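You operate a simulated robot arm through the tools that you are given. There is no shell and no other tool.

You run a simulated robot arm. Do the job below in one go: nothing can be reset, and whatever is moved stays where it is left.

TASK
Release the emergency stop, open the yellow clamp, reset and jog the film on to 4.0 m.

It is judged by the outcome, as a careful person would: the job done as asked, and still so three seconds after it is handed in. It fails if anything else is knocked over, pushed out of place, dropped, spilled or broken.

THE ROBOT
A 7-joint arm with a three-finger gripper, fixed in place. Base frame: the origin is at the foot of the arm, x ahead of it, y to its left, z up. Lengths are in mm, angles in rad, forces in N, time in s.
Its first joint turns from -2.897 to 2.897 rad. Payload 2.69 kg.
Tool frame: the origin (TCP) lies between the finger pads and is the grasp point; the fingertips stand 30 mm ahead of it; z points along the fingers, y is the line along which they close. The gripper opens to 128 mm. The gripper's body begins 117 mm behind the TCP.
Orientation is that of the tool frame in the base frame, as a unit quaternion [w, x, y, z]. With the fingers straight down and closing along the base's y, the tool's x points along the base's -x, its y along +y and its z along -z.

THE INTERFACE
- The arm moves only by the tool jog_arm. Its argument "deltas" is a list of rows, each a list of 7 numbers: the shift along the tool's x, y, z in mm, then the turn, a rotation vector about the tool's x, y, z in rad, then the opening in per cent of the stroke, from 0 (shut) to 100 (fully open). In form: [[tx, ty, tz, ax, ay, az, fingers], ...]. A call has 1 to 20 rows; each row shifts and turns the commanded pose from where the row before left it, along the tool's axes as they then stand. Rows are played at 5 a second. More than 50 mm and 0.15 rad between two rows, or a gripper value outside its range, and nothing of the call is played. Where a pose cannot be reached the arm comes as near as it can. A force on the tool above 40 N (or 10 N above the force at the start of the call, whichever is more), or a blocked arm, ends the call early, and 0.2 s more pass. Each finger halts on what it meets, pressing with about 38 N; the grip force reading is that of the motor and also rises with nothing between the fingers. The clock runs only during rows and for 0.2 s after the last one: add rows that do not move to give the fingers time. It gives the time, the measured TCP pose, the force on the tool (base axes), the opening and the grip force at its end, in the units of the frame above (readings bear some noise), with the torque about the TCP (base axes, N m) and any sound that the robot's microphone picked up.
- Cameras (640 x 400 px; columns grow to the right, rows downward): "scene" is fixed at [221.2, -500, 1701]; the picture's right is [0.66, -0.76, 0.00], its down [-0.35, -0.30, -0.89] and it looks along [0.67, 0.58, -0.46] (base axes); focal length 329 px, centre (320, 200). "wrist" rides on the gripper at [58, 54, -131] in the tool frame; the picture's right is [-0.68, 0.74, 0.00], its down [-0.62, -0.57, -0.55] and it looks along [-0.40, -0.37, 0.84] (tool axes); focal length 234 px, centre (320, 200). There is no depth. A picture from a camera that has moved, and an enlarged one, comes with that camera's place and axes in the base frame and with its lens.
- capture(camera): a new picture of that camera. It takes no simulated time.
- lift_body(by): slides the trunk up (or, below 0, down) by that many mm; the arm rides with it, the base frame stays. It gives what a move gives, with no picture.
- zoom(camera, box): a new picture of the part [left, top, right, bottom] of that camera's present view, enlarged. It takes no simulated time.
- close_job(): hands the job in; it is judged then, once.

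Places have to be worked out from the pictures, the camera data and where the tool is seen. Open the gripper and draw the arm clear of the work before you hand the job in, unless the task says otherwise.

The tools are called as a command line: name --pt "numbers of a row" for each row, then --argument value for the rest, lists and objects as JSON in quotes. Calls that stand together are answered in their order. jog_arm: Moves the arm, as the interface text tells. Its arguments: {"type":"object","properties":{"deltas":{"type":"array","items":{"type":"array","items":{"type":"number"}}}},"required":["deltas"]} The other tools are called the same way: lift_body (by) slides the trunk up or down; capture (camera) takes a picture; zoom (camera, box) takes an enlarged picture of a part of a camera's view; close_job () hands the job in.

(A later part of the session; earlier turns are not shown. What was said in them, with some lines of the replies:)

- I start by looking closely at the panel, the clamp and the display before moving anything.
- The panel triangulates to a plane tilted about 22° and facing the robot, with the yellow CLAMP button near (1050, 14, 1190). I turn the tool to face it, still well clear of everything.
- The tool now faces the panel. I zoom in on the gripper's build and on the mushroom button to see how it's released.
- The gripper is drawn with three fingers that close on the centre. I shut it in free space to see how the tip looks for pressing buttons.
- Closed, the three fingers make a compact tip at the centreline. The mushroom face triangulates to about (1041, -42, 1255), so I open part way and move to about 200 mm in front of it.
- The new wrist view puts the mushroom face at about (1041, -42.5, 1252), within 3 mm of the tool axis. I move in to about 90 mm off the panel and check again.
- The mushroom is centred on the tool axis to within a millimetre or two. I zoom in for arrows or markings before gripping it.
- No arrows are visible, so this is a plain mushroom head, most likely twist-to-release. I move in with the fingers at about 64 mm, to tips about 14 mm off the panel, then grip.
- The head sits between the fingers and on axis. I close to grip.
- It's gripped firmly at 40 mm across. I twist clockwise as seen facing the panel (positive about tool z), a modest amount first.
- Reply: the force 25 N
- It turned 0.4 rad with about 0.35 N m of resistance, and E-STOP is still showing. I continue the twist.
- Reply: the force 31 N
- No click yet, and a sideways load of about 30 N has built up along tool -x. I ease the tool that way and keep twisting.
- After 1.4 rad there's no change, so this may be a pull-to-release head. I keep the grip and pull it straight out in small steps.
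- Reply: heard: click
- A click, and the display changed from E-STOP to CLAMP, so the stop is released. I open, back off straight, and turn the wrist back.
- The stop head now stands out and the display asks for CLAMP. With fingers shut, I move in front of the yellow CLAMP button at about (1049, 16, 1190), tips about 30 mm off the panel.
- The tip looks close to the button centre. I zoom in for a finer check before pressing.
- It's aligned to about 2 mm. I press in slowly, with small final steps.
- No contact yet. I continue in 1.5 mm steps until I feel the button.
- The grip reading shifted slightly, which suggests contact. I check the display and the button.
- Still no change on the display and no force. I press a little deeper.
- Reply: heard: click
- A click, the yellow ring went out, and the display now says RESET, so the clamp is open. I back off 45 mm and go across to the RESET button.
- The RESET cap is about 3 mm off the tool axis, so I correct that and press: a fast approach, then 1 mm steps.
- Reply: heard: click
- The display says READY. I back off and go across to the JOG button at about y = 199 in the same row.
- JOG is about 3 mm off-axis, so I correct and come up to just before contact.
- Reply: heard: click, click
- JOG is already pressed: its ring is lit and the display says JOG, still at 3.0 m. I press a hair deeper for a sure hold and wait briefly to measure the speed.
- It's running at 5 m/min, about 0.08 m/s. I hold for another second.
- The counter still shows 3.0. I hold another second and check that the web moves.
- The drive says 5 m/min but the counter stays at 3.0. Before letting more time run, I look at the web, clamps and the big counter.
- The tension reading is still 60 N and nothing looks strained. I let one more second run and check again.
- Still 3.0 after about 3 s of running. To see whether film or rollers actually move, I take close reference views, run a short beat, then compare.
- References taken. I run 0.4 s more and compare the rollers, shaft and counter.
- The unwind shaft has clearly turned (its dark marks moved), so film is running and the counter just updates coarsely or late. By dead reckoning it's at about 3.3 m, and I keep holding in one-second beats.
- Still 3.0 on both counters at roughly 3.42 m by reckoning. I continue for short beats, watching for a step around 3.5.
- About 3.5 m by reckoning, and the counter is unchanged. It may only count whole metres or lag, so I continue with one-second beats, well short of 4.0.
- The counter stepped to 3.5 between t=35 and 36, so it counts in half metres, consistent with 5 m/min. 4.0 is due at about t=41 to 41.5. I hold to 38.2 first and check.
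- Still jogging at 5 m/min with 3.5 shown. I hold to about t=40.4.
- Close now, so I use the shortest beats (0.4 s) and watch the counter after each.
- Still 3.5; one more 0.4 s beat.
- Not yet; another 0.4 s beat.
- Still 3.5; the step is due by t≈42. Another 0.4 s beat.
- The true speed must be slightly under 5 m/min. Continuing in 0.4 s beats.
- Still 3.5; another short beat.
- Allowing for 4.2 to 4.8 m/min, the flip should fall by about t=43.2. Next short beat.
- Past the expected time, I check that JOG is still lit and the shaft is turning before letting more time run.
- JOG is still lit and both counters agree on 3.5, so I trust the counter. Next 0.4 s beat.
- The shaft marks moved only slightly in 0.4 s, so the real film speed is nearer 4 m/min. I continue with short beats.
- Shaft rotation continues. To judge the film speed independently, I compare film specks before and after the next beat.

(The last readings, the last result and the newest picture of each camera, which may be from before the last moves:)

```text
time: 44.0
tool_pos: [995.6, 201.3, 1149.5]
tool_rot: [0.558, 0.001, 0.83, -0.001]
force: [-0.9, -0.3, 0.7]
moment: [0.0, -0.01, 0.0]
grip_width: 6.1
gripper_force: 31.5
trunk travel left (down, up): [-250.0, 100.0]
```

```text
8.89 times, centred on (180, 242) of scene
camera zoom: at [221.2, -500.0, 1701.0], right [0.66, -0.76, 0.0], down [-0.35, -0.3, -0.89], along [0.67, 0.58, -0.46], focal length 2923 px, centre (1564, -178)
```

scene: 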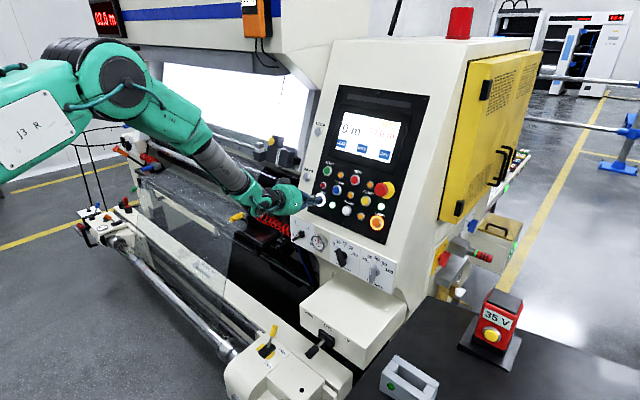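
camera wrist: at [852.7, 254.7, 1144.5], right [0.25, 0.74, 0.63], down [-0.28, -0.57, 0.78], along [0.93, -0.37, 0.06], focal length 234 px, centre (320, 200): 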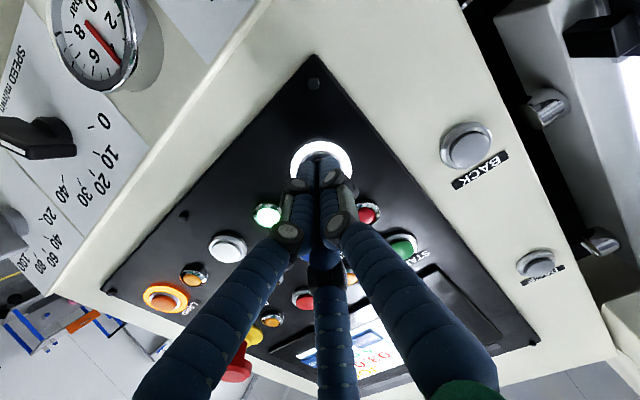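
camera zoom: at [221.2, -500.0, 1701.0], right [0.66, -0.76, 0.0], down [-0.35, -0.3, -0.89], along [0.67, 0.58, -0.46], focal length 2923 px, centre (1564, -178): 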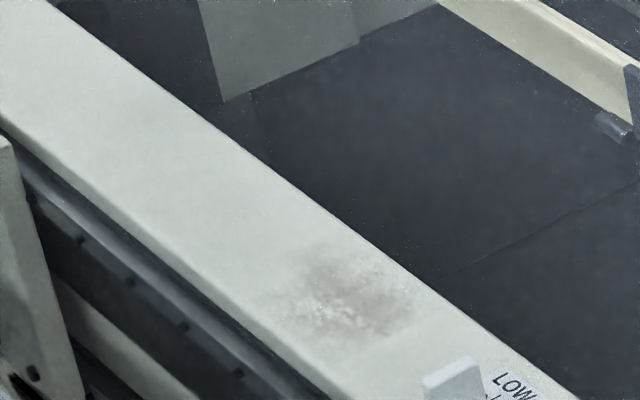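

A 0.5 m half-up rounding would explain everything: a start at exactly 3.0 that flips to 3.5 at 3.25 after about 6 s means roughly 2.5 m/min, which matches the shaft's surface speed. That puts the 4.0 flip at t≈47 to 49, so I hold to about 46.2.

jog_arm --pt "0 0 0 0 0 0 0" --pt "0 0 0 0 0 0 0" --pt "0 0 0 0 0 0 0" --pt "0 0 0 0 0 0 0"

zoom --camera "scene" --box '[330, 90, 430, 170]'

zoom --camera "scene" --box '[120, 230, 230, 350]'

```text
time: 45.0
tool_pos: [996.3, 200.7, 1149.4]
tool_rot: [0.558, 0.0, 0.83, 0.0]
force: [-1.7, -0.9, -0.2]
moment: [0.02, 0.01, -0.04]
grip_width: 6.3
gripper_force: 31.5
trunk travel left (down, up): [-250.0, 100.0]
```

```text
5.00 times, centred on (380, 130) of scene
camera zoom: at [221.2, -500.0, 1701.0], right [0.66, -0.76, 0.0], down [-0.35, -0.3, -0.89], along [0.67, 0.58, -0.46], focal length 1644 px, centre (20, 550)
```

zoom: 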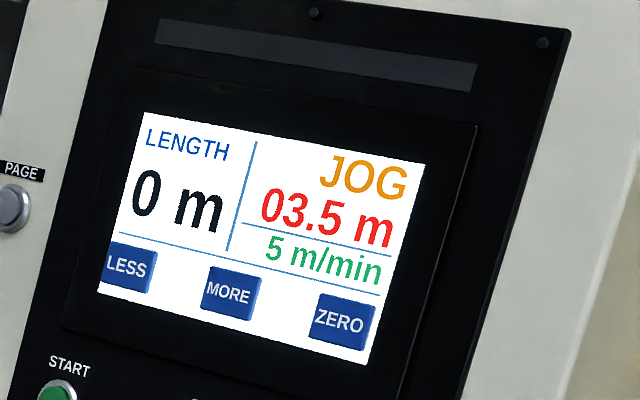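

```text
3.33 times, centred on (175, 290) of scene
camera zoom: at [221.2, -500.0, 1701.0], right [0.66, -0.76, 0.0], down [-0.35, -0.3, -0.89], along [0.67, 0.58, -0.46], focal length 1096 px, centre (803, -100)
```

zoom: 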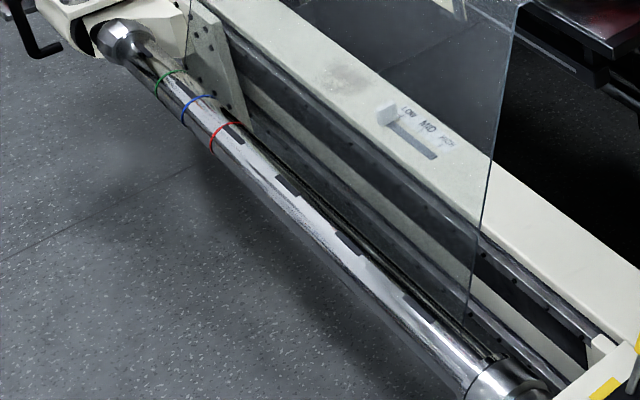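

The shaft's mark pattern repeats every ~1.8 s, or 1.75 rad/s if there are two rows. I zoom in to measure the shaft diameter and so the film speed.

zoom --camera "scene" --box '[160, 285, 210, 325]'

zoom --camera "scene" --box '[200, 310, 260, 370]'

```text
10.00 times, centred on (185, 305) of scene
camera zoom: at [221.2, -500.0, 1701.0], right [0.66, -0.76, 0.0], down [-0.35, -0.3, -0.89], along [0.67, 0.58, -0.46], focal length 3289 px, centre (1670, -850)
```

zoom: 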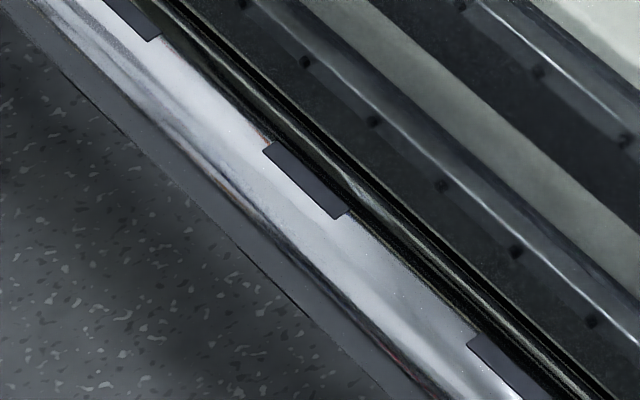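

```text
6.67 times, centred on (230, 340) of scene
camera zoom: at [221.2, -500.0, 1701.0], right [0.66, -0.76, 0.0], down [-0.35, -0.3, -0.89], along [0.67, 0.58, -0.46], focal length 2192 px, centre (920, -733)
```

zoom: 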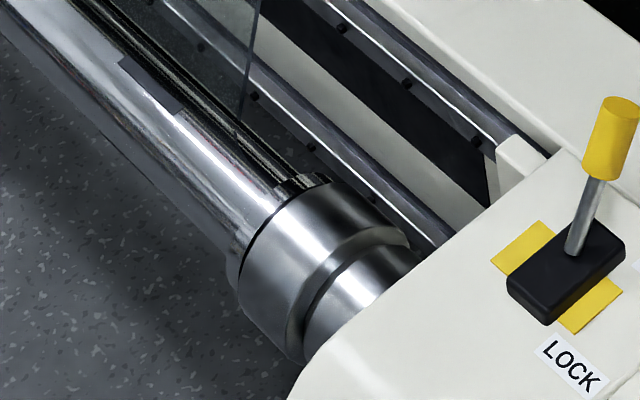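

The shaft is about 54 mm across, giving roughly 0.03 to 0.047 m/s, which fits ~2.5 m/min and supports the rounding explanation. I continue in short beats to time the 4.0 flip.

jog_arm --pt "0 0 0 0 0 0 0" --pt "0 0 0 0 0 0 0" --pt "0 0 0 0 0 0 0" --pt "0 0 0 0 0 0 0"

zoom --camera "scene" --box '[330, 90, 430, 170]'

zoom --camera "scene" --box '[160, 285, 210, 325]'

```text
time: 46.0
tool_pos: [996.2, 199.9, 1151.1]
tool_rot: [0.558, 0.0, 0.83, 0.0]
force: [-1.6, 0.5, 1.1]
moment: [-0.02, 0.0, 0.01]
grip_width: 5.9
gripper_force: 31.4
trunk travel left (down, up): [-250.0, 100.0]
```

```text
5.00 times, centred on (380, 130) of scene
camera zoom: at [221.2, -500.0, 1701.0], right [0.66, -0.76, 0.0], down [-0.35, -0.3, -0.89], along [0.67, 0.58, -0.46], focal length 1644 px, centre (20, 550)
```

zoom: 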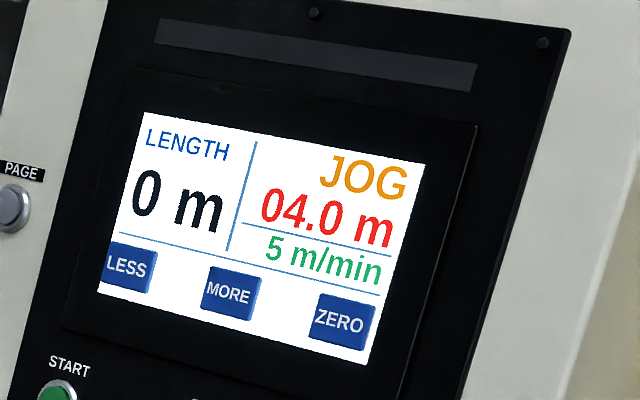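

```text
10.00 times, centred on (185, 305) of scene
camera zoom: at [221.2, -500.0, 1701.0], right [0.66, -0.76, 0.0], down [-0.35, -0.3, -0.89], along [0.67, 0.58, -0.46], focal length 3289 px, centre (1670, -850)
```

zoom: 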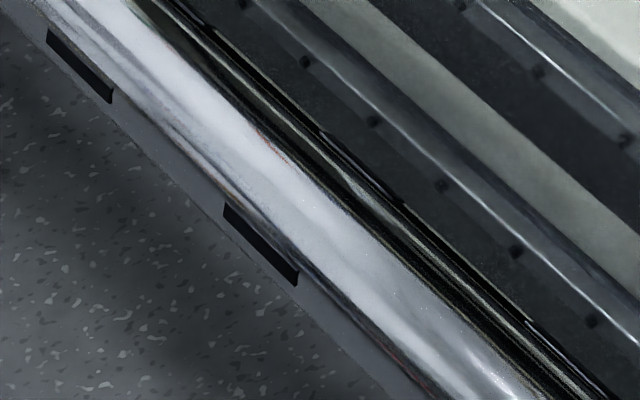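

The counter flipped to 4.0 between t=45 and 46. The timing (6 s to the first flip, about 10.5 s between flips) fits a readout rounded to the nearest half metre, so true length is about 3.77 m. I hold about 1.6 s more and recheck so the stop lands well inside the 4.0 reading, not on its edge.

jog_arm --pt "0 0 0 0 0 0 0" --pt "0 0 0 0 0 0 0" --pt "0 0 0 0 0 0 0" --pt "0 0 0 0 0 0 0" --pt "0 0 0 0 0 0 0" --pt "0 0 0 0 0 0 0" --pt "0 0 0 0 0 0 0"

zoom --camera "scene" --box '[330, 90, 430, 170]'

```text
time: 47.6
tool_pos: [995.3, 200.9, 1149.7]
tool_rot: [0.558, 0.0, 0.83, 0.0]
force: [-1.8, -0.4, -0.2]
moment: [0.0, 0.0, -0.01]
grip_width: 6.1
gripper_force: 31.8
trunk travel left (down, up): [-250.0, 100.0]
```

```text
5.00 times, centred on (380, 130) of scene
camera zoom: at [221.2, -500.0, 1701.0], right [0.66, -0.76, 0.0], down [-0.35, -0.3, -0.89], along [0.67, 0.58, -0.46], focal length 1644 px, centre (20, 550)
```

zoom: 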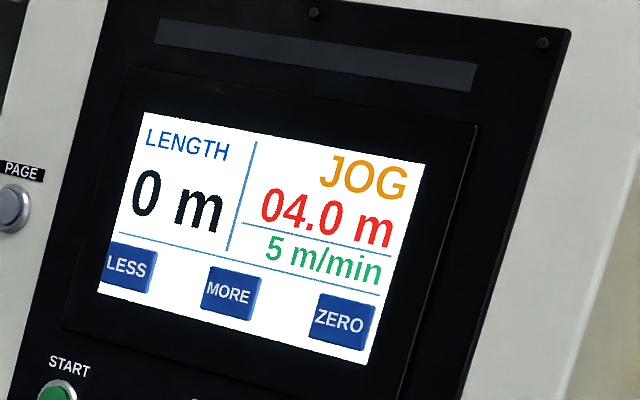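

It still shows a steady 4.0. I hold one more second, then release JOG straight back along the tool axis.

jog_arm --pt "0 0 0 0 0 0 0" --pt "0 0 0 0 0 0 0" --pt "0 0 0 0 0 0 0" --pt "0 0 0 0 0 0 0" --pt "0 0 0 0 0 0 0" --pt "0 0 -20 0 0 0 0" --pt "0 0 -25 0 0 0 0" --pt "0 0 0 0 0 0 0" --pt "0 0 0 0 0 0 0"

zoom --camera "scene" --box '[300, 80, 440, 250]'

```text
time: 49.6
tool_pos: [954.4, 200.1, 1166.1]
tool_rot: [0.558, 0.0, 0.83, 0.0]
force: [0.1, -0.2, 0.0]
moment: [0.0, 0.0, -0.01]
grip_width: 2.1
gripper_force: 32.1
trunk travel left (down, up): [-250.0, 100.0]
```

```text
2.35 times, centred on (370, 165) of scene
camera zoom: at [221.2, -500.0, 1701.0], right [0.66, -0.76, 0.0], down [-0.35, -0.3, -0.89], along [0.67, 0.58, -0.46], focal length 774 px, centre (202, 282)
```

zoom: 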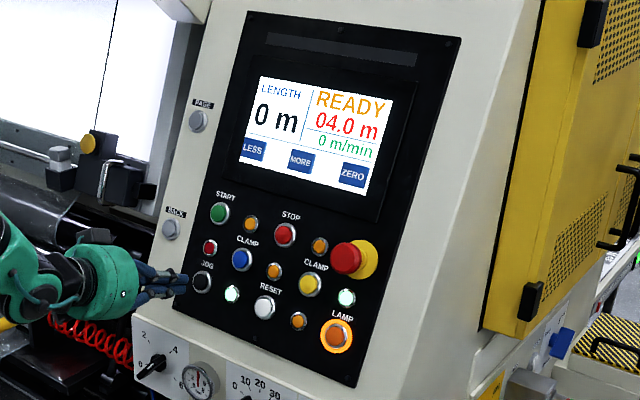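

Jog released: READY, 4.0 m, 0 m/min. I draw the arm back clear and open the gripper.

jog_arm --pt "0 0 -30 0 0 0 0" --pt "0 0 -30 0 0 0 0" --pt "0 0 -30 0 0 0 0" --pt "0 0 -30 0 0 0 0" --pt "0 0 -30 0 0 0 0" --pt "0 0 -30 0 0 0 50" --pt "0 0 -30 0 0 0 100" --pt "0 0 -30 0 0 0 100" --pt "0 0 0 0 0 0 100" --pt "0 0 0 0 0 0 100" --pt "0 0 0 0 0 0 100"

capture --camera "scene"

zoom --camera "scene" --box '[300, 80, 440, 250]'

zoom --camera "scene" --box '[60, 110, 320, 260]'

```text
time: 52.0
tool_pos: [731.7, 200.7, 1255.8]
tool_rot: [0.559, 0.001, 0.829, -0.001]
force: [-1.3, 0.3, 0.6]
moment: [0.01, 0.06, 0.04]
grip_width: 128.0
gripper_force: 0.1
trunk travel left (down, up): [-250.0, 100.0]
```

```text
taken
```

scene: 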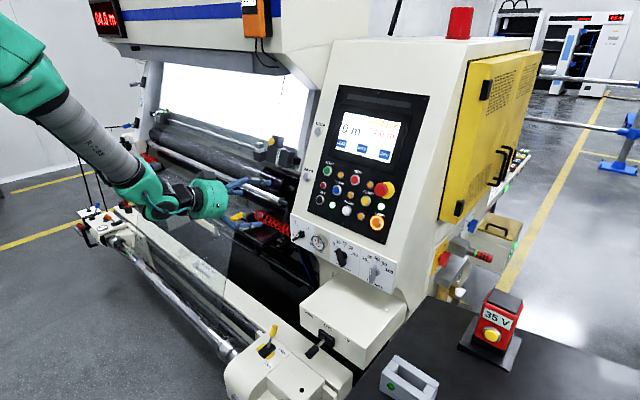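

```text
2.35 times, centred on (370, 165) of scene
camera zoom: at [221.2, -500.0, 1701.0], right [0.66, -0.76, 0.0], down [-0.35, -0.3, -0.89], along [0.67, 0.58, -0.46], focal length 774 px, centre (202, 282)
```

zoom: 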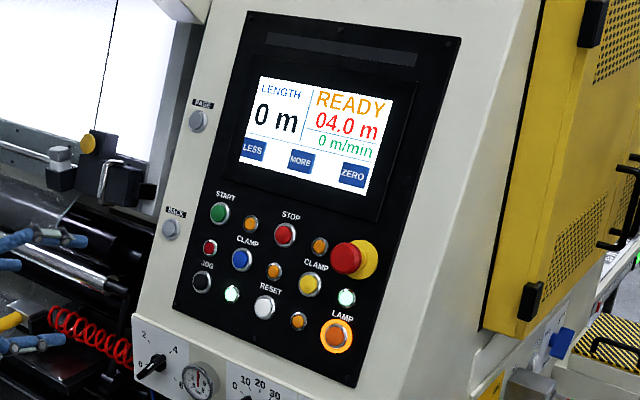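

```text
2.46 times, centred on (190, 185) of scene
camera zoom: at [221.2, -500.0, 1701.0], right [0.66, -0.76, 0.0], down [-0.35, -0.3, -0.89], along [0.67, 0.58, -0.46], focal length 810 px, centre (640, 237)
```

zoom: 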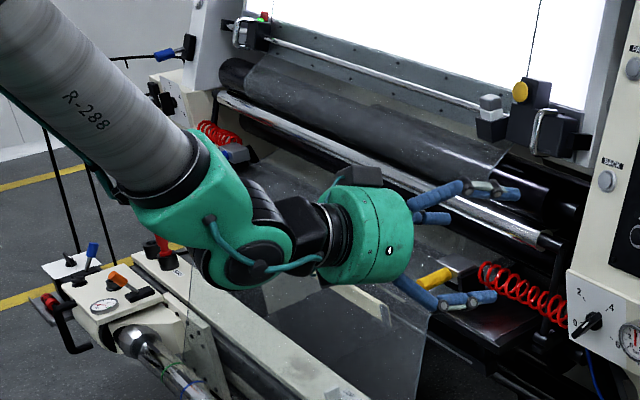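

The panel reads READY, 4.0 m and 0 m/min. The stop is out, the clamp light is off, the gripper is open and clear, and nothing else was disturbed. I hand the job in.

close_job

```text
The job is handed in.
```

The emergency stop is released, the yellow clamp is open, the machine is reset, and the film has been jogged on until the counter read 4.0 m. The panel now shows READY and 0 m/min.

- **Emergency stop:** twisting did nothing. It released with a click when pulled straight out.
- **Yellow clamp:** I opened it with the yellow CLAMP button on the panel. Its light went out and the display moved on to RESET. I couldn't see the yellow-handled clamp on the machine itself move.
- **Reset:** one press of RESET brought up READY.
- **Film length:** the counter only shows half-metre steps, so 4.0 covers a range. From the timing of the steps I think it rounds to the nearest half metre. So I held JOG about three seconds past the change to 4.0, and I estimate the film stopped at about 3.9 m. If it rounds down instead, the film is nearer 4.2 m.

The gripper is open and the arm is drawn back from the panel. I saw nothing else moved or knocked.
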